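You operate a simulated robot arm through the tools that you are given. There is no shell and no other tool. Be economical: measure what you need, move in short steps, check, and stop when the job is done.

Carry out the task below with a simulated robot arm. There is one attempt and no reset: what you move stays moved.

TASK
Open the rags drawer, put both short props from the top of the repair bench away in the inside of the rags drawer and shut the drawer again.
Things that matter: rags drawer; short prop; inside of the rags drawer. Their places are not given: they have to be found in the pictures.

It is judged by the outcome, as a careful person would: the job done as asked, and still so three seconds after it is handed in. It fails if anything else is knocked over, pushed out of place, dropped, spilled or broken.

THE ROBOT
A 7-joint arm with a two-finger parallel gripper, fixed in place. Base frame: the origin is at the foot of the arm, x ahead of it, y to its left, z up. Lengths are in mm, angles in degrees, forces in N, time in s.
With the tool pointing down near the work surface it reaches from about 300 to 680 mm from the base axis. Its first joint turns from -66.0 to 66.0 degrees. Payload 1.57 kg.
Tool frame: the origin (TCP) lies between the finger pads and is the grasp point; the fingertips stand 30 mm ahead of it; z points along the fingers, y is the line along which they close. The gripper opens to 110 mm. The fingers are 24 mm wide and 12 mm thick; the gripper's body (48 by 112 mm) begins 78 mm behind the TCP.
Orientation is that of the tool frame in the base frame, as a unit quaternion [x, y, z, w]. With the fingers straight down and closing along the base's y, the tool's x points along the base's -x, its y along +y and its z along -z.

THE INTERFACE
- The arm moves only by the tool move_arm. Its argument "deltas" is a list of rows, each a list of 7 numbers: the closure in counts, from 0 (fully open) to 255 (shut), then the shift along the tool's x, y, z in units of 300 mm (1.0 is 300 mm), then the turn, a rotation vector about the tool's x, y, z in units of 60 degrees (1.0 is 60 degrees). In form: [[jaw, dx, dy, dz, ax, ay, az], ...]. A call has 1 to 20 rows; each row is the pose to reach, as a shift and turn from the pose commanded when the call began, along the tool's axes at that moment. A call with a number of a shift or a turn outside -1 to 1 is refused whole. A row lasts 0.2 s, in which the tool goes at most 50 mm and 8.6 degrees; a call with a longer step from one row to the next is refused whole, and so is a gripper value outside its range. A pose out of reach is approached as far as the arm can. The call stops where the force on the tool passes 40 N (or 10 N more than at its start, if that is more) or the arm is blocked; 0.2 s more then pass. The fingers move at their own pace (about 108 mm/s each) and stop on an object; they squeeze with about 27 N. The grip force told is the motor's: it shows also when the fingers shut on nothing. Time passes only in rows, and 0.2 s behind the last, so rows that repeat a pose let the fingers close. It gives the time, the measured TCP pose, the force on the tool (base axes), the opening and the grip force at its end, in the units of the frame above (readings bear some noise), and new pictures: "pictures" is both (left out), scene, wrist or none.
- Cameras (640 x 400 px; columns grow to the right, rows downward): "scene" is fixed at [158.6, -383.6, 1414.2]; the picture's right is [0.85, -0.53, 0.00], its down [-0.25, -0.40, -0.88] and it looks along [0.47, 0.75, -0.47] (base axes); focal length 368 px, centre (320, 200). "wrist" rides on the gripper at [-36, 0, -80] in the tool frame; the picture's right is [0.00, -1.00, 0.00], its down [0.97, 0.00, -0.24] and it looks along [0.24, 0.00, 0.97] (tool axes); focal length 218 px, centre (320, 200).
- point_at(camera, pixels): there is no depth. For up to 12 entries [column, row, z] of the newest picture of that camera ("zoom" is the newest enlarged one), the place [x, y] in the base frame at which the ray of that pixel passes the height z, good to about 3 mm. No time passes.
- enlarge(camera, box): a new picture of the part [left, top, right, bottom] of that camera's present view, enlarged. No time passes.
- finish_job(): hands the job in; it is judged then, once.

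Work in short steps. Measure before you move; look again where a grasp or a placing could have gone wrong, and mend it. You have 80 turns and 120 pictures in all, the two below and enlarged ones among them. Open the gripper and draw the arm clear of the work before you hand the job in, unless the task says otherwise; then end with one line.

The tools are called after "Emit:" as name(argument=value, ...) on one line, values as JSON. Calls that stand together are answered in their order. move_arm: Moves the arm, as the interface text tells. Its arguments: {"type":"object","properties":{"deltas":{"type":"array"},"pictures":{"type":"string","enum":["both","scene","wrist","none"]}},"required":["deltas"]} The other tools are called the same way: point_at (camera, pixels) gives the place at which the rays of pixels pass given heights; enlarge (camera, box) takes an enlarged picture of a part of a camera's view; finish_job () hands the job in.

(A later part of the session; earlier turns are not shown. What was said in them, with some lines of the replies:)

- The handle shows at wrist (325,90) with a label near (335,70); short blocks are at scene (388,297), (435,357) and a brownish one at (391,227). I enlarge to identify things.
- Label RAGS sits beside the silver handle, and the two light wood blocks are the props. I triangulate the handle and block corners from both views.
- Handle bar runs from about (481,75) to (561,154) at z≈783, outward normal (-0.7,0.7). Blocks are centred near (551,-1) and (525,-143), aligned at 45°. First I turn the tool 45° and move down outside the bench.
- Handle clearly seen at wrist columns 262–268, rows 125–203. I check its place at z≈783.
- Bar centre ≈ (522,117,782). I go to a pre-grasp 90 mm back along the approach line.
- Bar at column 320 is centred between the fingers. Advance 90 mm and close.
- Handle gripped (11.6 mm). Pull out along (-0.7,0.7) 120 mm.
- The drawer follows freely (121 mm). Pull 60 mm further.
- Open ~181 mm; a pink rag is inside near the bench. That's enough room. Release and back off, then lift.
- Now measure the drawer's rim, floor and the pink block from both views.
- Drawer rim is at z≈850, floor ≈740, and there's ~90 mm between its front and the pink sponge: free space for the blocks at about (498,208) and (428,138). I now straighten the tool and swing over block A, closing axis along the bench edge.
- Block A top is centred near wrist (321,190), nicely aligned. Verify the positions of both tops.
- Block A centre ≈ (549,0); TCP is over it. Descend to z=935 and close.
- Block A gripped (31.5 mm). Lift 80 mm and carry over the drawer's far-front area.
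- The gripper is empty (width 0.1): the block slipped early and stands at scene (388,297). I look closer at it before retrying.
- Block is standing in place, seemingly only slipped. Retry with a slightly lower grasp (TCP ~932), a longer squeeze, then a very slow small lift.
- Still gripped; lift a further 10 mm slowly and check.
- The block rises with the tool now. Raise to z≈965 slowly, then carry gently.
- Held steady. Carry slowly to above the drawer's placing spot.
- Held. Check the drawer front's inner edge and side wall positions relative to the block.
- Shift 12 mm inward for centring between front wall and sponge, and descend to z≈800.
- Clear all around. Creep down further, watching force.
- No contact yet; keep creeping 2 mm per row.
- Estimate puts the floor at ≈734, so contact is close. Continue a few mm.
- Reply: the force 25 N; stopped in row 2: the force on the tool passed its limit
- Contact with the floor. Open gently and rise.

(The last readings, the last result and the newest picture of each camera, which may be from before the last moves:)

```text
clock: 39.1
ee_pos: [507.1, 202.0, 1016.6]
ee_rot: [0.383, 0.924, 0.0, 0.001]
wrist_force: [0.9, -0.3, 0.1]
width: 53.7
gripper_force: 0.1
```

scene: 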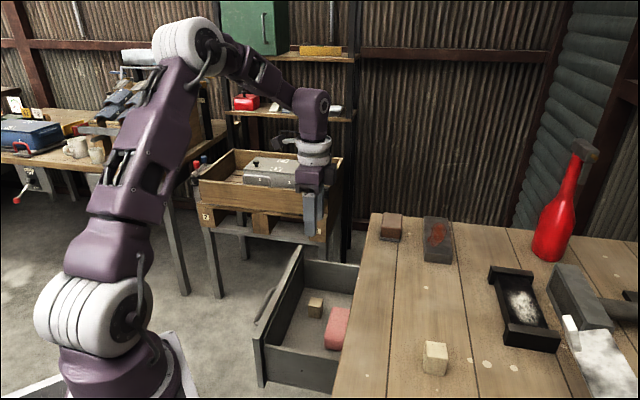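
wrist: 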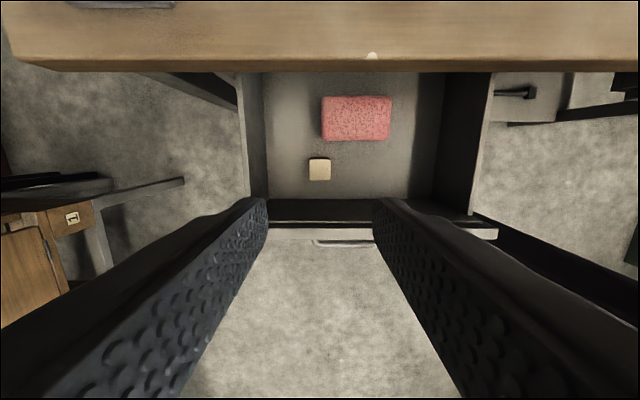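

Block A stands in the drawer at scene (315,307). Go over block B.

Emit:
move_arm(deltas=[[130, -0.06, -0.05, -0.083, 0, 0, 0], [130, -0.15, -0.13, -0.083, 0, 0, 0], [130, -0.24, -0.21, -0.083, 0, 0, 0], [130, -0.34, -0.3, -0.083, 0, 0, 0], [130, -0.44, -0.39, -0.083, 0, 0, 0], [130, -0.54, -0.48, -0.083, 0, 0, 0], [130, -0.64, -0.58, -0.083, 0, 0, 0], [130, -0.74, -0.67, -0.083, 0, 0, 0], [130, -0.82, -0.75, -0.083, 0, 0, 0], [130, -0.856, -0.78, -0.083, 0, 0, 0], [130, -0.856, -0.78, -0.083, 0, 0, 0]])

```text
clock: 41.5
ee_pos: [523.3, -145.2, 1042.0]
ee_rot: [0.383, 0.924, 0.0, 0.001]
wrist_force: [0.1, -0.1, -0.2]
width: 54.1
gripper_force: 0.0
```

scene: 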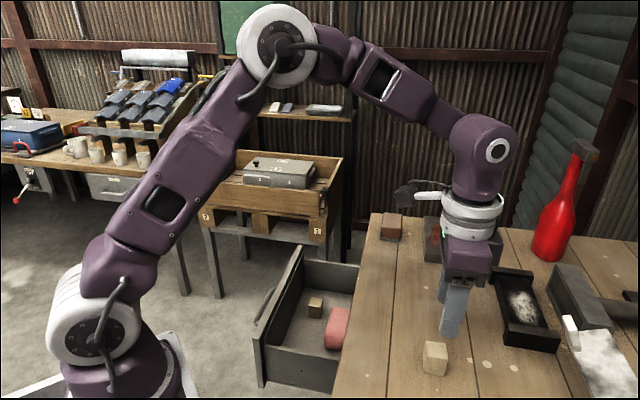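
wrist: 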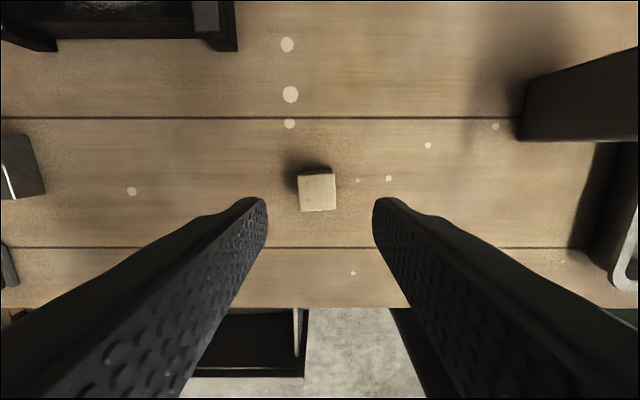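

Block B is centred at (317,192), almost aligned. Descend with 2 mm correction, close, lift slowly.

Emit:
move_arm(deltas=[[130, 0, 0.006, 0.12, 0, 0, 0], [130, 0, 0.006, 0.24, 0, 0, 0], [130, 0, 0.006, 0.32, 0, 0, 0], [130, 0, 0.006, 0.366, 0, 0, 0], [255, 0, 0.006, 0.366, 0, 0, 0], [255, 0, 0.006, 0.366, 0, 0, 0], [255, 0, 0.006, 0.366, 0, 0, 0], [255, 0, 0.006, 0.366, 0, 0, 0], [255, 0, 0.006, 0.36, 0, 0, 0], [255, 0, 0.006, 0.352, 0, 0, 0], [255, 0, 0.006, 0.344, 0, 0, 0], [255, 0, 0.006, 0.334, 0, 0, 0], [255, 0, 0.006, 0.32, 0, 0, 0], [255, 0, 0.006, 0.305, 0, 0, 0], [255, 0, 0.006, 0.29, 0, 0, 0], [255, 0, 0.006, 0.275, 0, 0, 0], [255, 0, 0.006, 0.26, 0, 0, 0]])

```text
clock: 45.1
ee_pos: [525.7, -144.0, 962.6]
ee_rot: [0.383, 0.924, 0.0, 0.0]
wrist_force: [-0.4, 0.3, -0.7]
width: 31.6
gripper_force: 26.6
```

scene: 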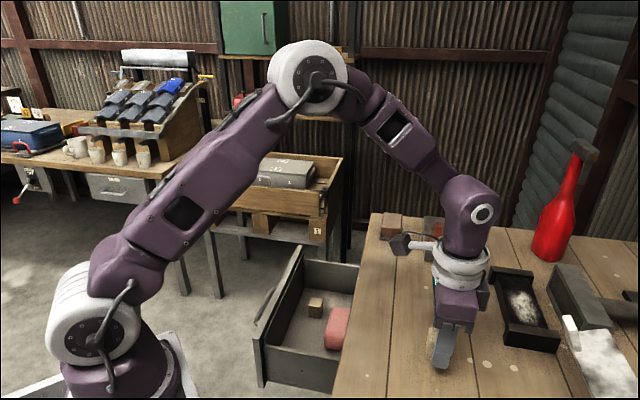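
wrist: 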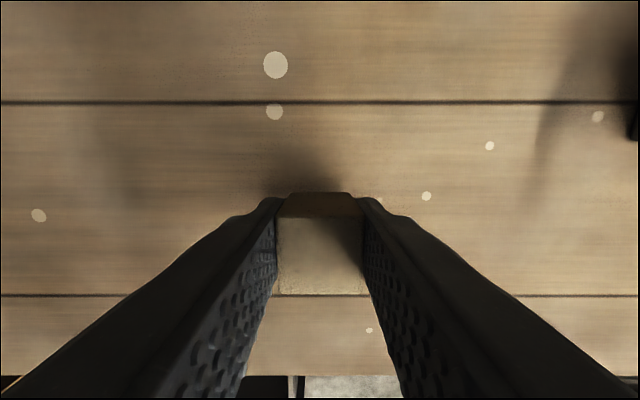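

Held. Carry to above (441,136) in the drawer, beside block A.

Emit:
move_arm(deltas=[[255, 0.02, 0.011, 0, 0, 0, 0], [255, 0.055, 0.029, 0, 0, 0, 0], [255, 0.1, 0.054, 0, 0, 0, 0], [255, 0.148, 0.079, 0, 0, 0, 0], [255, 0.196, 0.105, 0, 0, 0, 0], [255, 0.244, 0.131, 0, 0, 0, 0], [255, 0.292, 0.156, 0, 0, 0, 0], [255, 0.34, 0.182, 0, 0, 0, 0], [255, 0.388, 0.208, 0, 0, 0, 0], [255, 0.436, 0.233, 0, 0, 0, 0], [255, 0.484, 0.259, 0, 0, 0, 0], [255, 0.532, 0.285, 0, 0, 0, 0], [255, 0.58, 0.311, 0, 0, 0, 0], [255, 0.628, 0.336, 0, 0, 0, 0], [255, 0.676, 0.362, 0, 0, 0, 0], [255, 0.724, 0.388, 0, 0, 0, 0], [255, 0.772, 0.413, 0, 0, 0, 0], [255, 0.815, 0.436, 0, 0, 0, 0], [255, 0.845, 0.452, 0, 0, 0, 0], [255, 0.859, 0.46, 0, 0, 0, 0]])

```text
clock: 49.3
ee_pos: [439.8, 135.8, 962.2]
ee_rot: [0.384, 0.924, 0.001, 0.0]
wrist_force: [-0.5, 0.7, -1.4]
width: 31.7
gripper_force: 26.8
```

scene: 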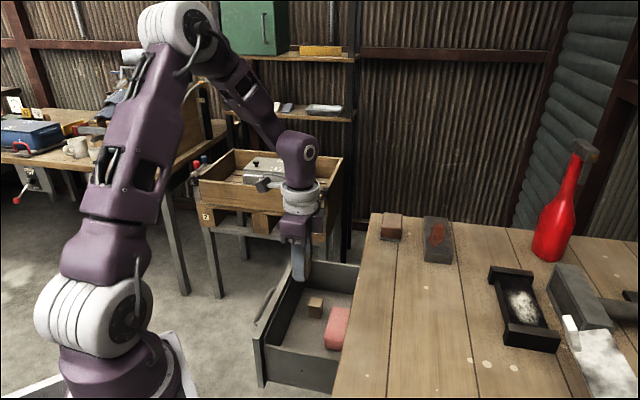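
wrist: 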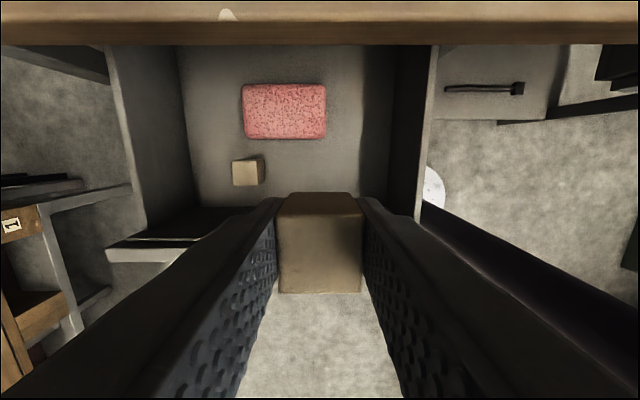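

Held; clear of walls, sponge and block A. Descend to z≈770.

Emit:
move_arm(deltas=[[255, -0.007, 0, 0.03, 0, 0, 0], [255, -0.015, 0, 0.08, 0, 0, 0], [255, -0.015, 0, 0.14, 0, 0, 0], [255, -0.015, 0, 0.2, 0, 0, 0], [255, -0.015, 0, 0.26, 0, 0, 0], [255, -0.015, 0, 0.32, 0, 0, 0], [255, -0.015, 0, 0.38, 0, 0, 0], [255, -0.015, 0, 0.44, 0, 0, 0], [255, -0.015, 0, 0.5, 0, 0, 0], [255, -0.015, 0, 0.55, 0, 0, 0], [255, -0.015, 0, 0.59, 0, 0, 0], [255, -0.015, 0, 0.62, 0, 0, 0], [255, -0.015, 0, 0.64, 0, 0, 0]])

Emit:
move_arm(deltas=[[255, 0, 0, 0.007, 0, 0, 0], [255, 0, 0, 0.013, 0, 0, 0]], pictures="none")

```text
clock: 52.1
ee_pos: [443.0, 131.9, 769.7]
ee_rot: [0.383, 0.924, 0.001, 0.001]
wrist_force: [0.0, 0.3, 0.3]
width: 31.2
gripper_force: 26.8
```

scene: 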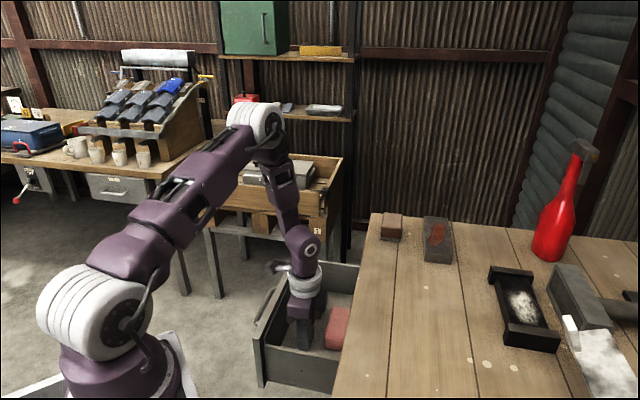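
wrist: 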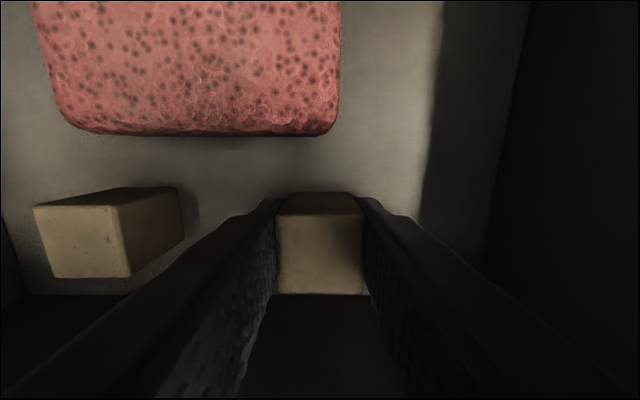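

```text
clock: 52.7
ee_pos: [444.1, 133.0, 766.2]
ee_rot: [0.383, 0.924, 0.001, 0.0]
wrist_force: [-0.3, 0.3, -1.0]
width: 31.6
gripper_force: 26.9
```

Emit:
move_arm(deltas=[[255, 0, 0, 0.006, 0, 0, 0], [255, 0, 0, 0.01, 0, 0, 0]], pictures="none")

Emit:
move_arm(deltas=[[255, 0, 0, 0.004, 0, 0, 0], [255, 0, 0, 0.007, 0, 0, 0]], pictures="none")

```text
clock: 53.3
ee_pos: [444.7, 133.1, 763.1]
ee_rot: [0.383, 0.924, 0.0, 0.001]
wrist_force: [0.8, -0.7, -0.8]
width: 31.6
gripper_force: 27.2
```

```text
clock: 53.9
ee_pos: [444.2, 133.3, 761.6]
ee_rot: [0.383, 0.924, 0.001, 0.0]
wrist_force: [-2.2, 0.2, 14.8]
width: 31.6
gripper_force: 26.9
```

Contact with the floor at z≈761.5. Release and rise.

Emit:
move_arm(deltas=[[165, 0, 0, -0.003, 0, 0, 0], [140, 0, 0, -0.005, 0, 0, 0], [130, 0, 0, -0.005, 0, 0, 0], [130, 0, 0, -0.06, 0, 0, 0], [130, 0, 0, -0.15, 0, 0, 0], [130, 0, 0, -0.28, 0, 0, 0], [130, 0, 0, -0.42, 0, 0, 0], [130, 0, 0, -0.56, 0, 0, 0], [130, 0, 0, -0.7, 0, 0, 0], [130, 0, 0, -0.85, 0, 0, 0]])

```text
clock: 56.1
ee_pos: [441.2, 132.7, 1016.1]
ee_rot: [0.383, 0.924, 0.001, 0.0]
wrist_force: [-0.1, -0.1, 0.1]
width: 53.7
gripper_force: 0.1
```

scene: 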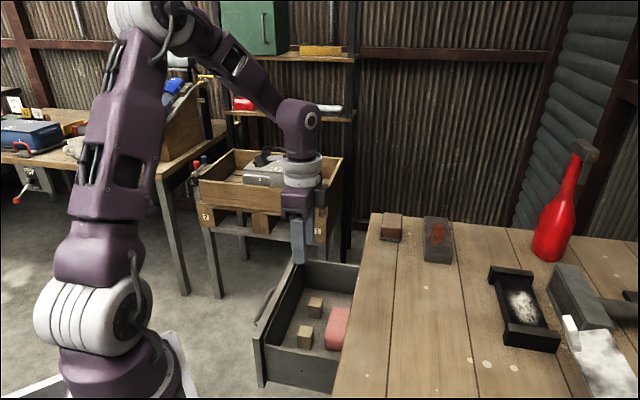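
wrist: 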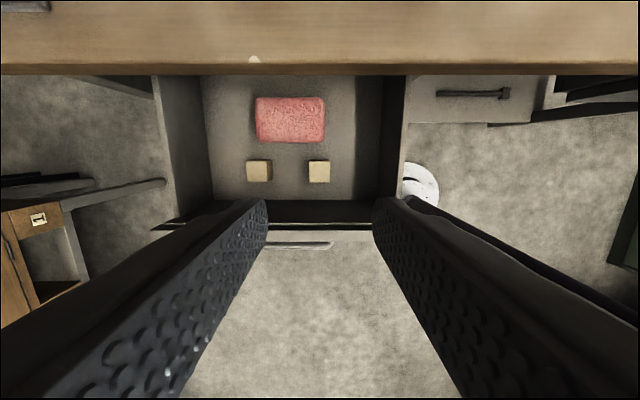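

Both blocks stand in the drawer. To shut it, I reuse the proven tilted handle grasp: turn back, tilt and return to the retreat pose by the handle.

Emit:
move_arm(deltas=[[162, 0.066, 0.019, -0.044, 0, 0, -0.125], [162, 0.133, 0.037, -0.088, 0, 0, -0.25], [162, 0.2, 0.056, -0.131, 0, 0, -0.375], [162, 0.266, 0.075, -0.175, 0, 0, -0.5], [162, 0.332, 0.093, -0.219, 0, 0, -0.625], [162, 0.4, 0.112, -0.263, 0, 0, -0.75], [162, 0.465, 0.13, -0.306, 0, 0, -0.875], [162, 0.531, 0.149, -0.35, 0, 0, -1.0]], pictures="none")

Emit:
move_arm(deltas=[[162, 0, 0, 0, 0, 0, -0.125], [162, 0, 0, 0, 0, 0, -0.25], [162, 0, 0, 0, 0, 0, -0.375], [162, 0, 0, 0, 0, 0, -0.5]], pictures="none")

Emit:
move_arm(deltas=[[162, 0, 0, 0.04, 0.125, 0, 0], [162, 0, 0, 0.09, 0.25, 0, 0], [162, 0, 0, 0.133, 0.375, 0, 0], [162, 0, 0, 0.178, 0.5, 0, 0], [162, 0, 0, 0.222, 0.625, 0, 0], [162, 0, 0, 0.267, 0.75, 0, 0], [162, 0, 0, 0.267, 0.75, 0, 0]])

```text
clock: 57.9
ee_pos: [361.6, 275.8, 1122.2]
ee_rot: [-0.131, 0.991, 0.0, 0.0]
wrist_force: [-0.1, -1.0, -0.6]
width: 40.2
gripper_force: 0.1
```

```text
clock: 58.9
ee_pos: [362.5, 276.7, 1121.3]
ee_rot: [-0.383, 0.924, 0.0, 0.0]
wrist_force: [0.1, -0.8, 0.3]
width: 39.9
gripper_force: 0.1
```

```text
clock: 60.5
ee_pos: [362.4, 275.8, 1040.7]
ee_rot: [-0.354, 0.853, -0.354, 0.148]
wrist_force: [0.7, -0.4, -0.2]
width: 40.6
gripper_force: 0.1
```

scene: 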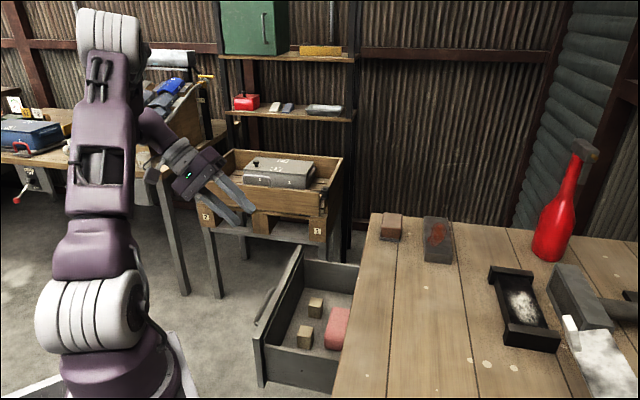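
wrist: 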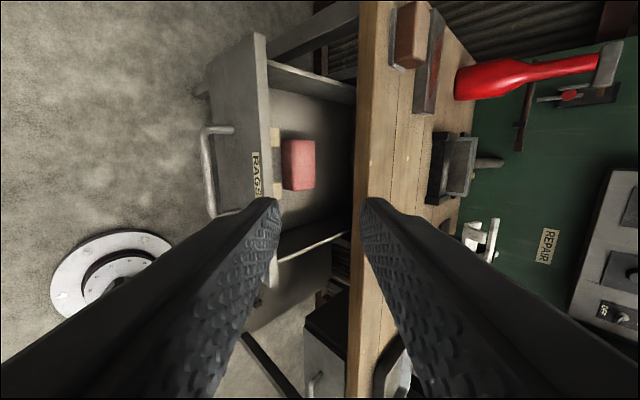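

Handle is where I left it. Go to the pre-grasp 90 mm back and check alignment.

Emit:
move_arm(deltas=[[162, 0, 0.1, 0.05, 0, 0, 0], [162, 0, 0.2, 0.1, 0, 0, 0], [162, 0, 0.3, 0.17, 0, 0, 0], [162, 0, 0.4, 0.24, 0, 0, 0], [162, 0, 0.48, 0.32, 0, 0, 0], [162, 0, 0.503, 0.39, 0, 0, 0], [162, 0, 0.503, 0.39, 0, 0, 0]], pictures="wrist")

```text
clock: 62.1
ee_pos: [345.4, 293.1, 851.7]
ee_rot: [-0.353, 0.853, -0.354, 0.147]
wrist_force: [0.0, -0.5, 0.4]
width: 40.2
gripper_force: 0.1
```

wrist: 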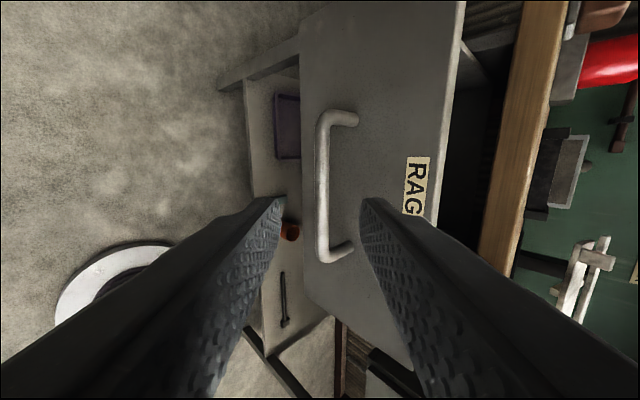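

Bar is centred between the fingers as before. Advance 90 mm and grip.

Emit:
move_arm(deltas=[[162, 0, 0, 0.1, 0, 0, 0], [162, 0, 0, 0.2, 0, 0, 0], [162, 0, 0, 0.25, 0, 0, 0], [162, 0, 0, 0.3, 0, 0, 0], [255, 0, 0, 0.3, 0, 0, 0], [255, 0, 0, 0.3, 0, 0, 0]], pictures="none")

```text
clock: 63.5
ee_pos: [391.5, 248.2, 788.7]
ee_rot: [-0.354, 0.853, -0.355, 0.148]
wrist_force: [-1.2, -1.6, 14.3]
width: 11.5
gripper_force: 29.2
```

Gripped. Push the drawer shut slowly, ~9 mm per row.

Emit:
move_arm(deltas=[[255, 0, -0.008, 0.008, 0, 0, 0], [255, 0, -0.022, 0.022, 0, 0, 0], [255, 0, -0.044, 0.044, 0, 0, 0], [255, 0, -0.068, 0.068, 0, 0, 0], [255, 0, -0.092, 0.092, 0, 0, 0], [255, 0, -0.116, 0.116, 0, 0, 0], [255, 0, -0.14, 0.14, 0, 0, 0], [255, 0, -0.164, 0.164, 0, 0, 0], [255, 0, -0.188, 0.188, 0, 0, 0], [255, 0, -0.212, 0.212, 0, 0, 0], [255, 0, -0.236, 0.236, 0, 0, 0], [255, 0, -0.26, 0.26, 0, 0, 0], [255, 0, -0.284, 0.284, 0, 0, 0], [255, 0, -0.308, 0.308, 0, 0, 0], [255, 0, -0.332, 0.332, 0, 0, 0], [255, 0, -0.356, 0.356, 0, 0, 0], [255, 0, -0.378, 0.378, 0, 0, 0], [255, 0, -0.398, 0.398, 0, 0, 0], [255, 0, -0.414, 0.414, 0, 0, 0], [255, 0, -0.424, 0.424, 0, 0, 0]])

```text
clock: 67.7
ee_pos: [518.5, 121.6, 788.0]
ee_rot: [-0.353, 0.854, -0.353, 0.147]
wrist_force: [-2.3, -4.8, 2.6]
width: 11.7
gripper_force: 29.3
```

scene: 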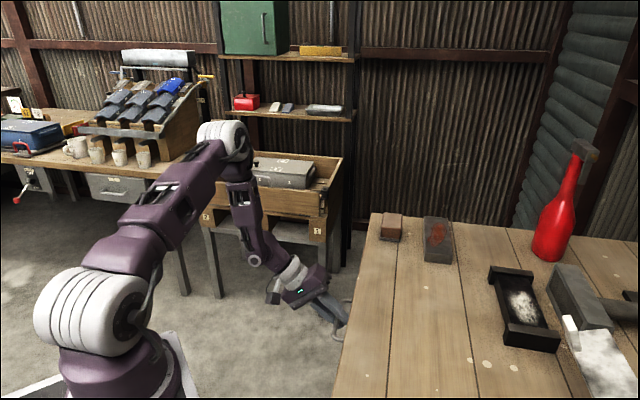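
wrist: 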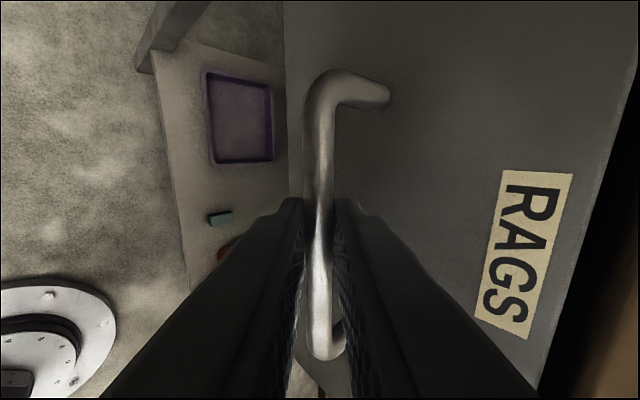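

Nearly back to the starting pose; push a few mm more to seat it against its stop.

Emit:
move_arm(deltas=[[255, 0, -0.003, 0.003, 0, 0, 0], [255, 0, -0.006, 0.006, 0, 0, 0], [255, 0, -0.01, 0.01, 0, 0, 0], [255, 0, -0.01, 0.01, 0, 0, 0]], pictures="none")

```text
clock: 68.7
ee_pos: [519.7, 121.6, 787.3]
ee_rot: [-0.355, 0.854, -0.351, 0.147]
wrist_force: [-23.2, 16.1, 8.6]
width: 11.7
gripper_force: 29.3
```

Seated against its stop (28 N push). Ease back to zero load, release and retreat.

Emit:
move_arm(deltas=[[255, 0, 0.008, -0.008, 0, 0, 0], [162, 0, 0.008, -0.008, 0, 0, 0], [162, 0, 0.008, -0.008, 0, 0, 0], [162, 0, 0.008, -0.1, 0, 0, 0], [162, 0, 0.008, -0.22, 0, 0, 0], [162, 0, 0.008, -0.36, 0, 0, 0], [162, 0, -0.08, -0.48, 0, 0, 0], [162, 0, -0.18, -0.58, 0, 0, 0], [162, 0, -0.25, -0.7, 0, 0, 0]])

```text
clock: 70.7
ee_pos: [453.9, 186.0, 990.2]
ee_rot: [-0.354, 0.853, -0.354, 0.147]
wrist_force: [-0.4, 0.8, -0.5]
width: 40.4
gripper_force: 0.1
```

scene: 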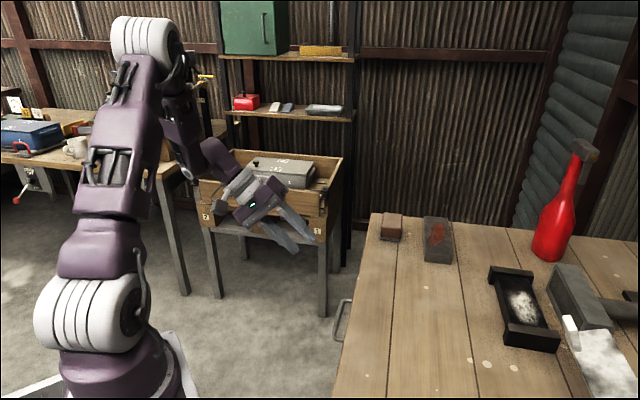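
wrist: 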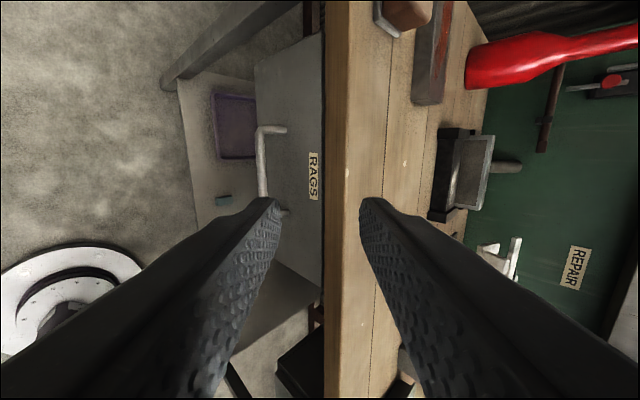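

Drawer is shut, with the handle back at scene (343,320) as at the start. Draw clear and open the gripper.

Emit:
move_arm(deltas=[[100, 0, -0.08, -0.1, 0, 0, 0], [0, 0, -0.16, -0.2, 0, 0, 0], [0, 0, -0.2, -0.3, 0, 0, 0], [0, 0, -0.2, -0.3, 0, 0, 0]], pictures="scene")

```text
clock: 71.7
ee_pos: [436.9, 199.1, 1096.2]
ee_rot: [-0.353, 0.854, -0.353, 0.147]
wrist_force: [0.3, 0.3, -0.2]
width: 110.0
gripper_force: 0.0
```

scene: 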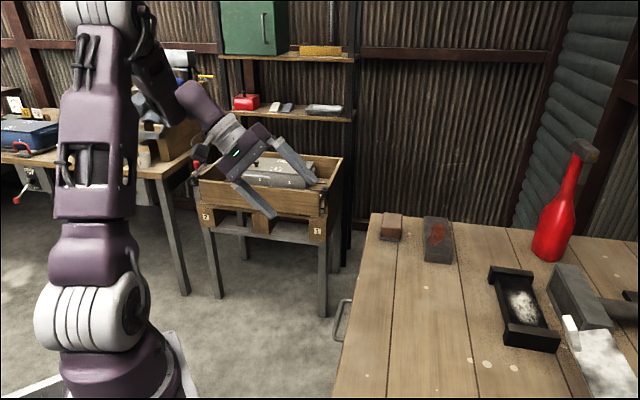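

Emit:
finish_job()

```text
The job is handed in.
```

Both short props are in the rags drawer and it is shut again, with nothing else seen out of place. One prop slipped from the gripper on my first try to lift it, but it stayed upright on the bench and I picked it up on the second try.
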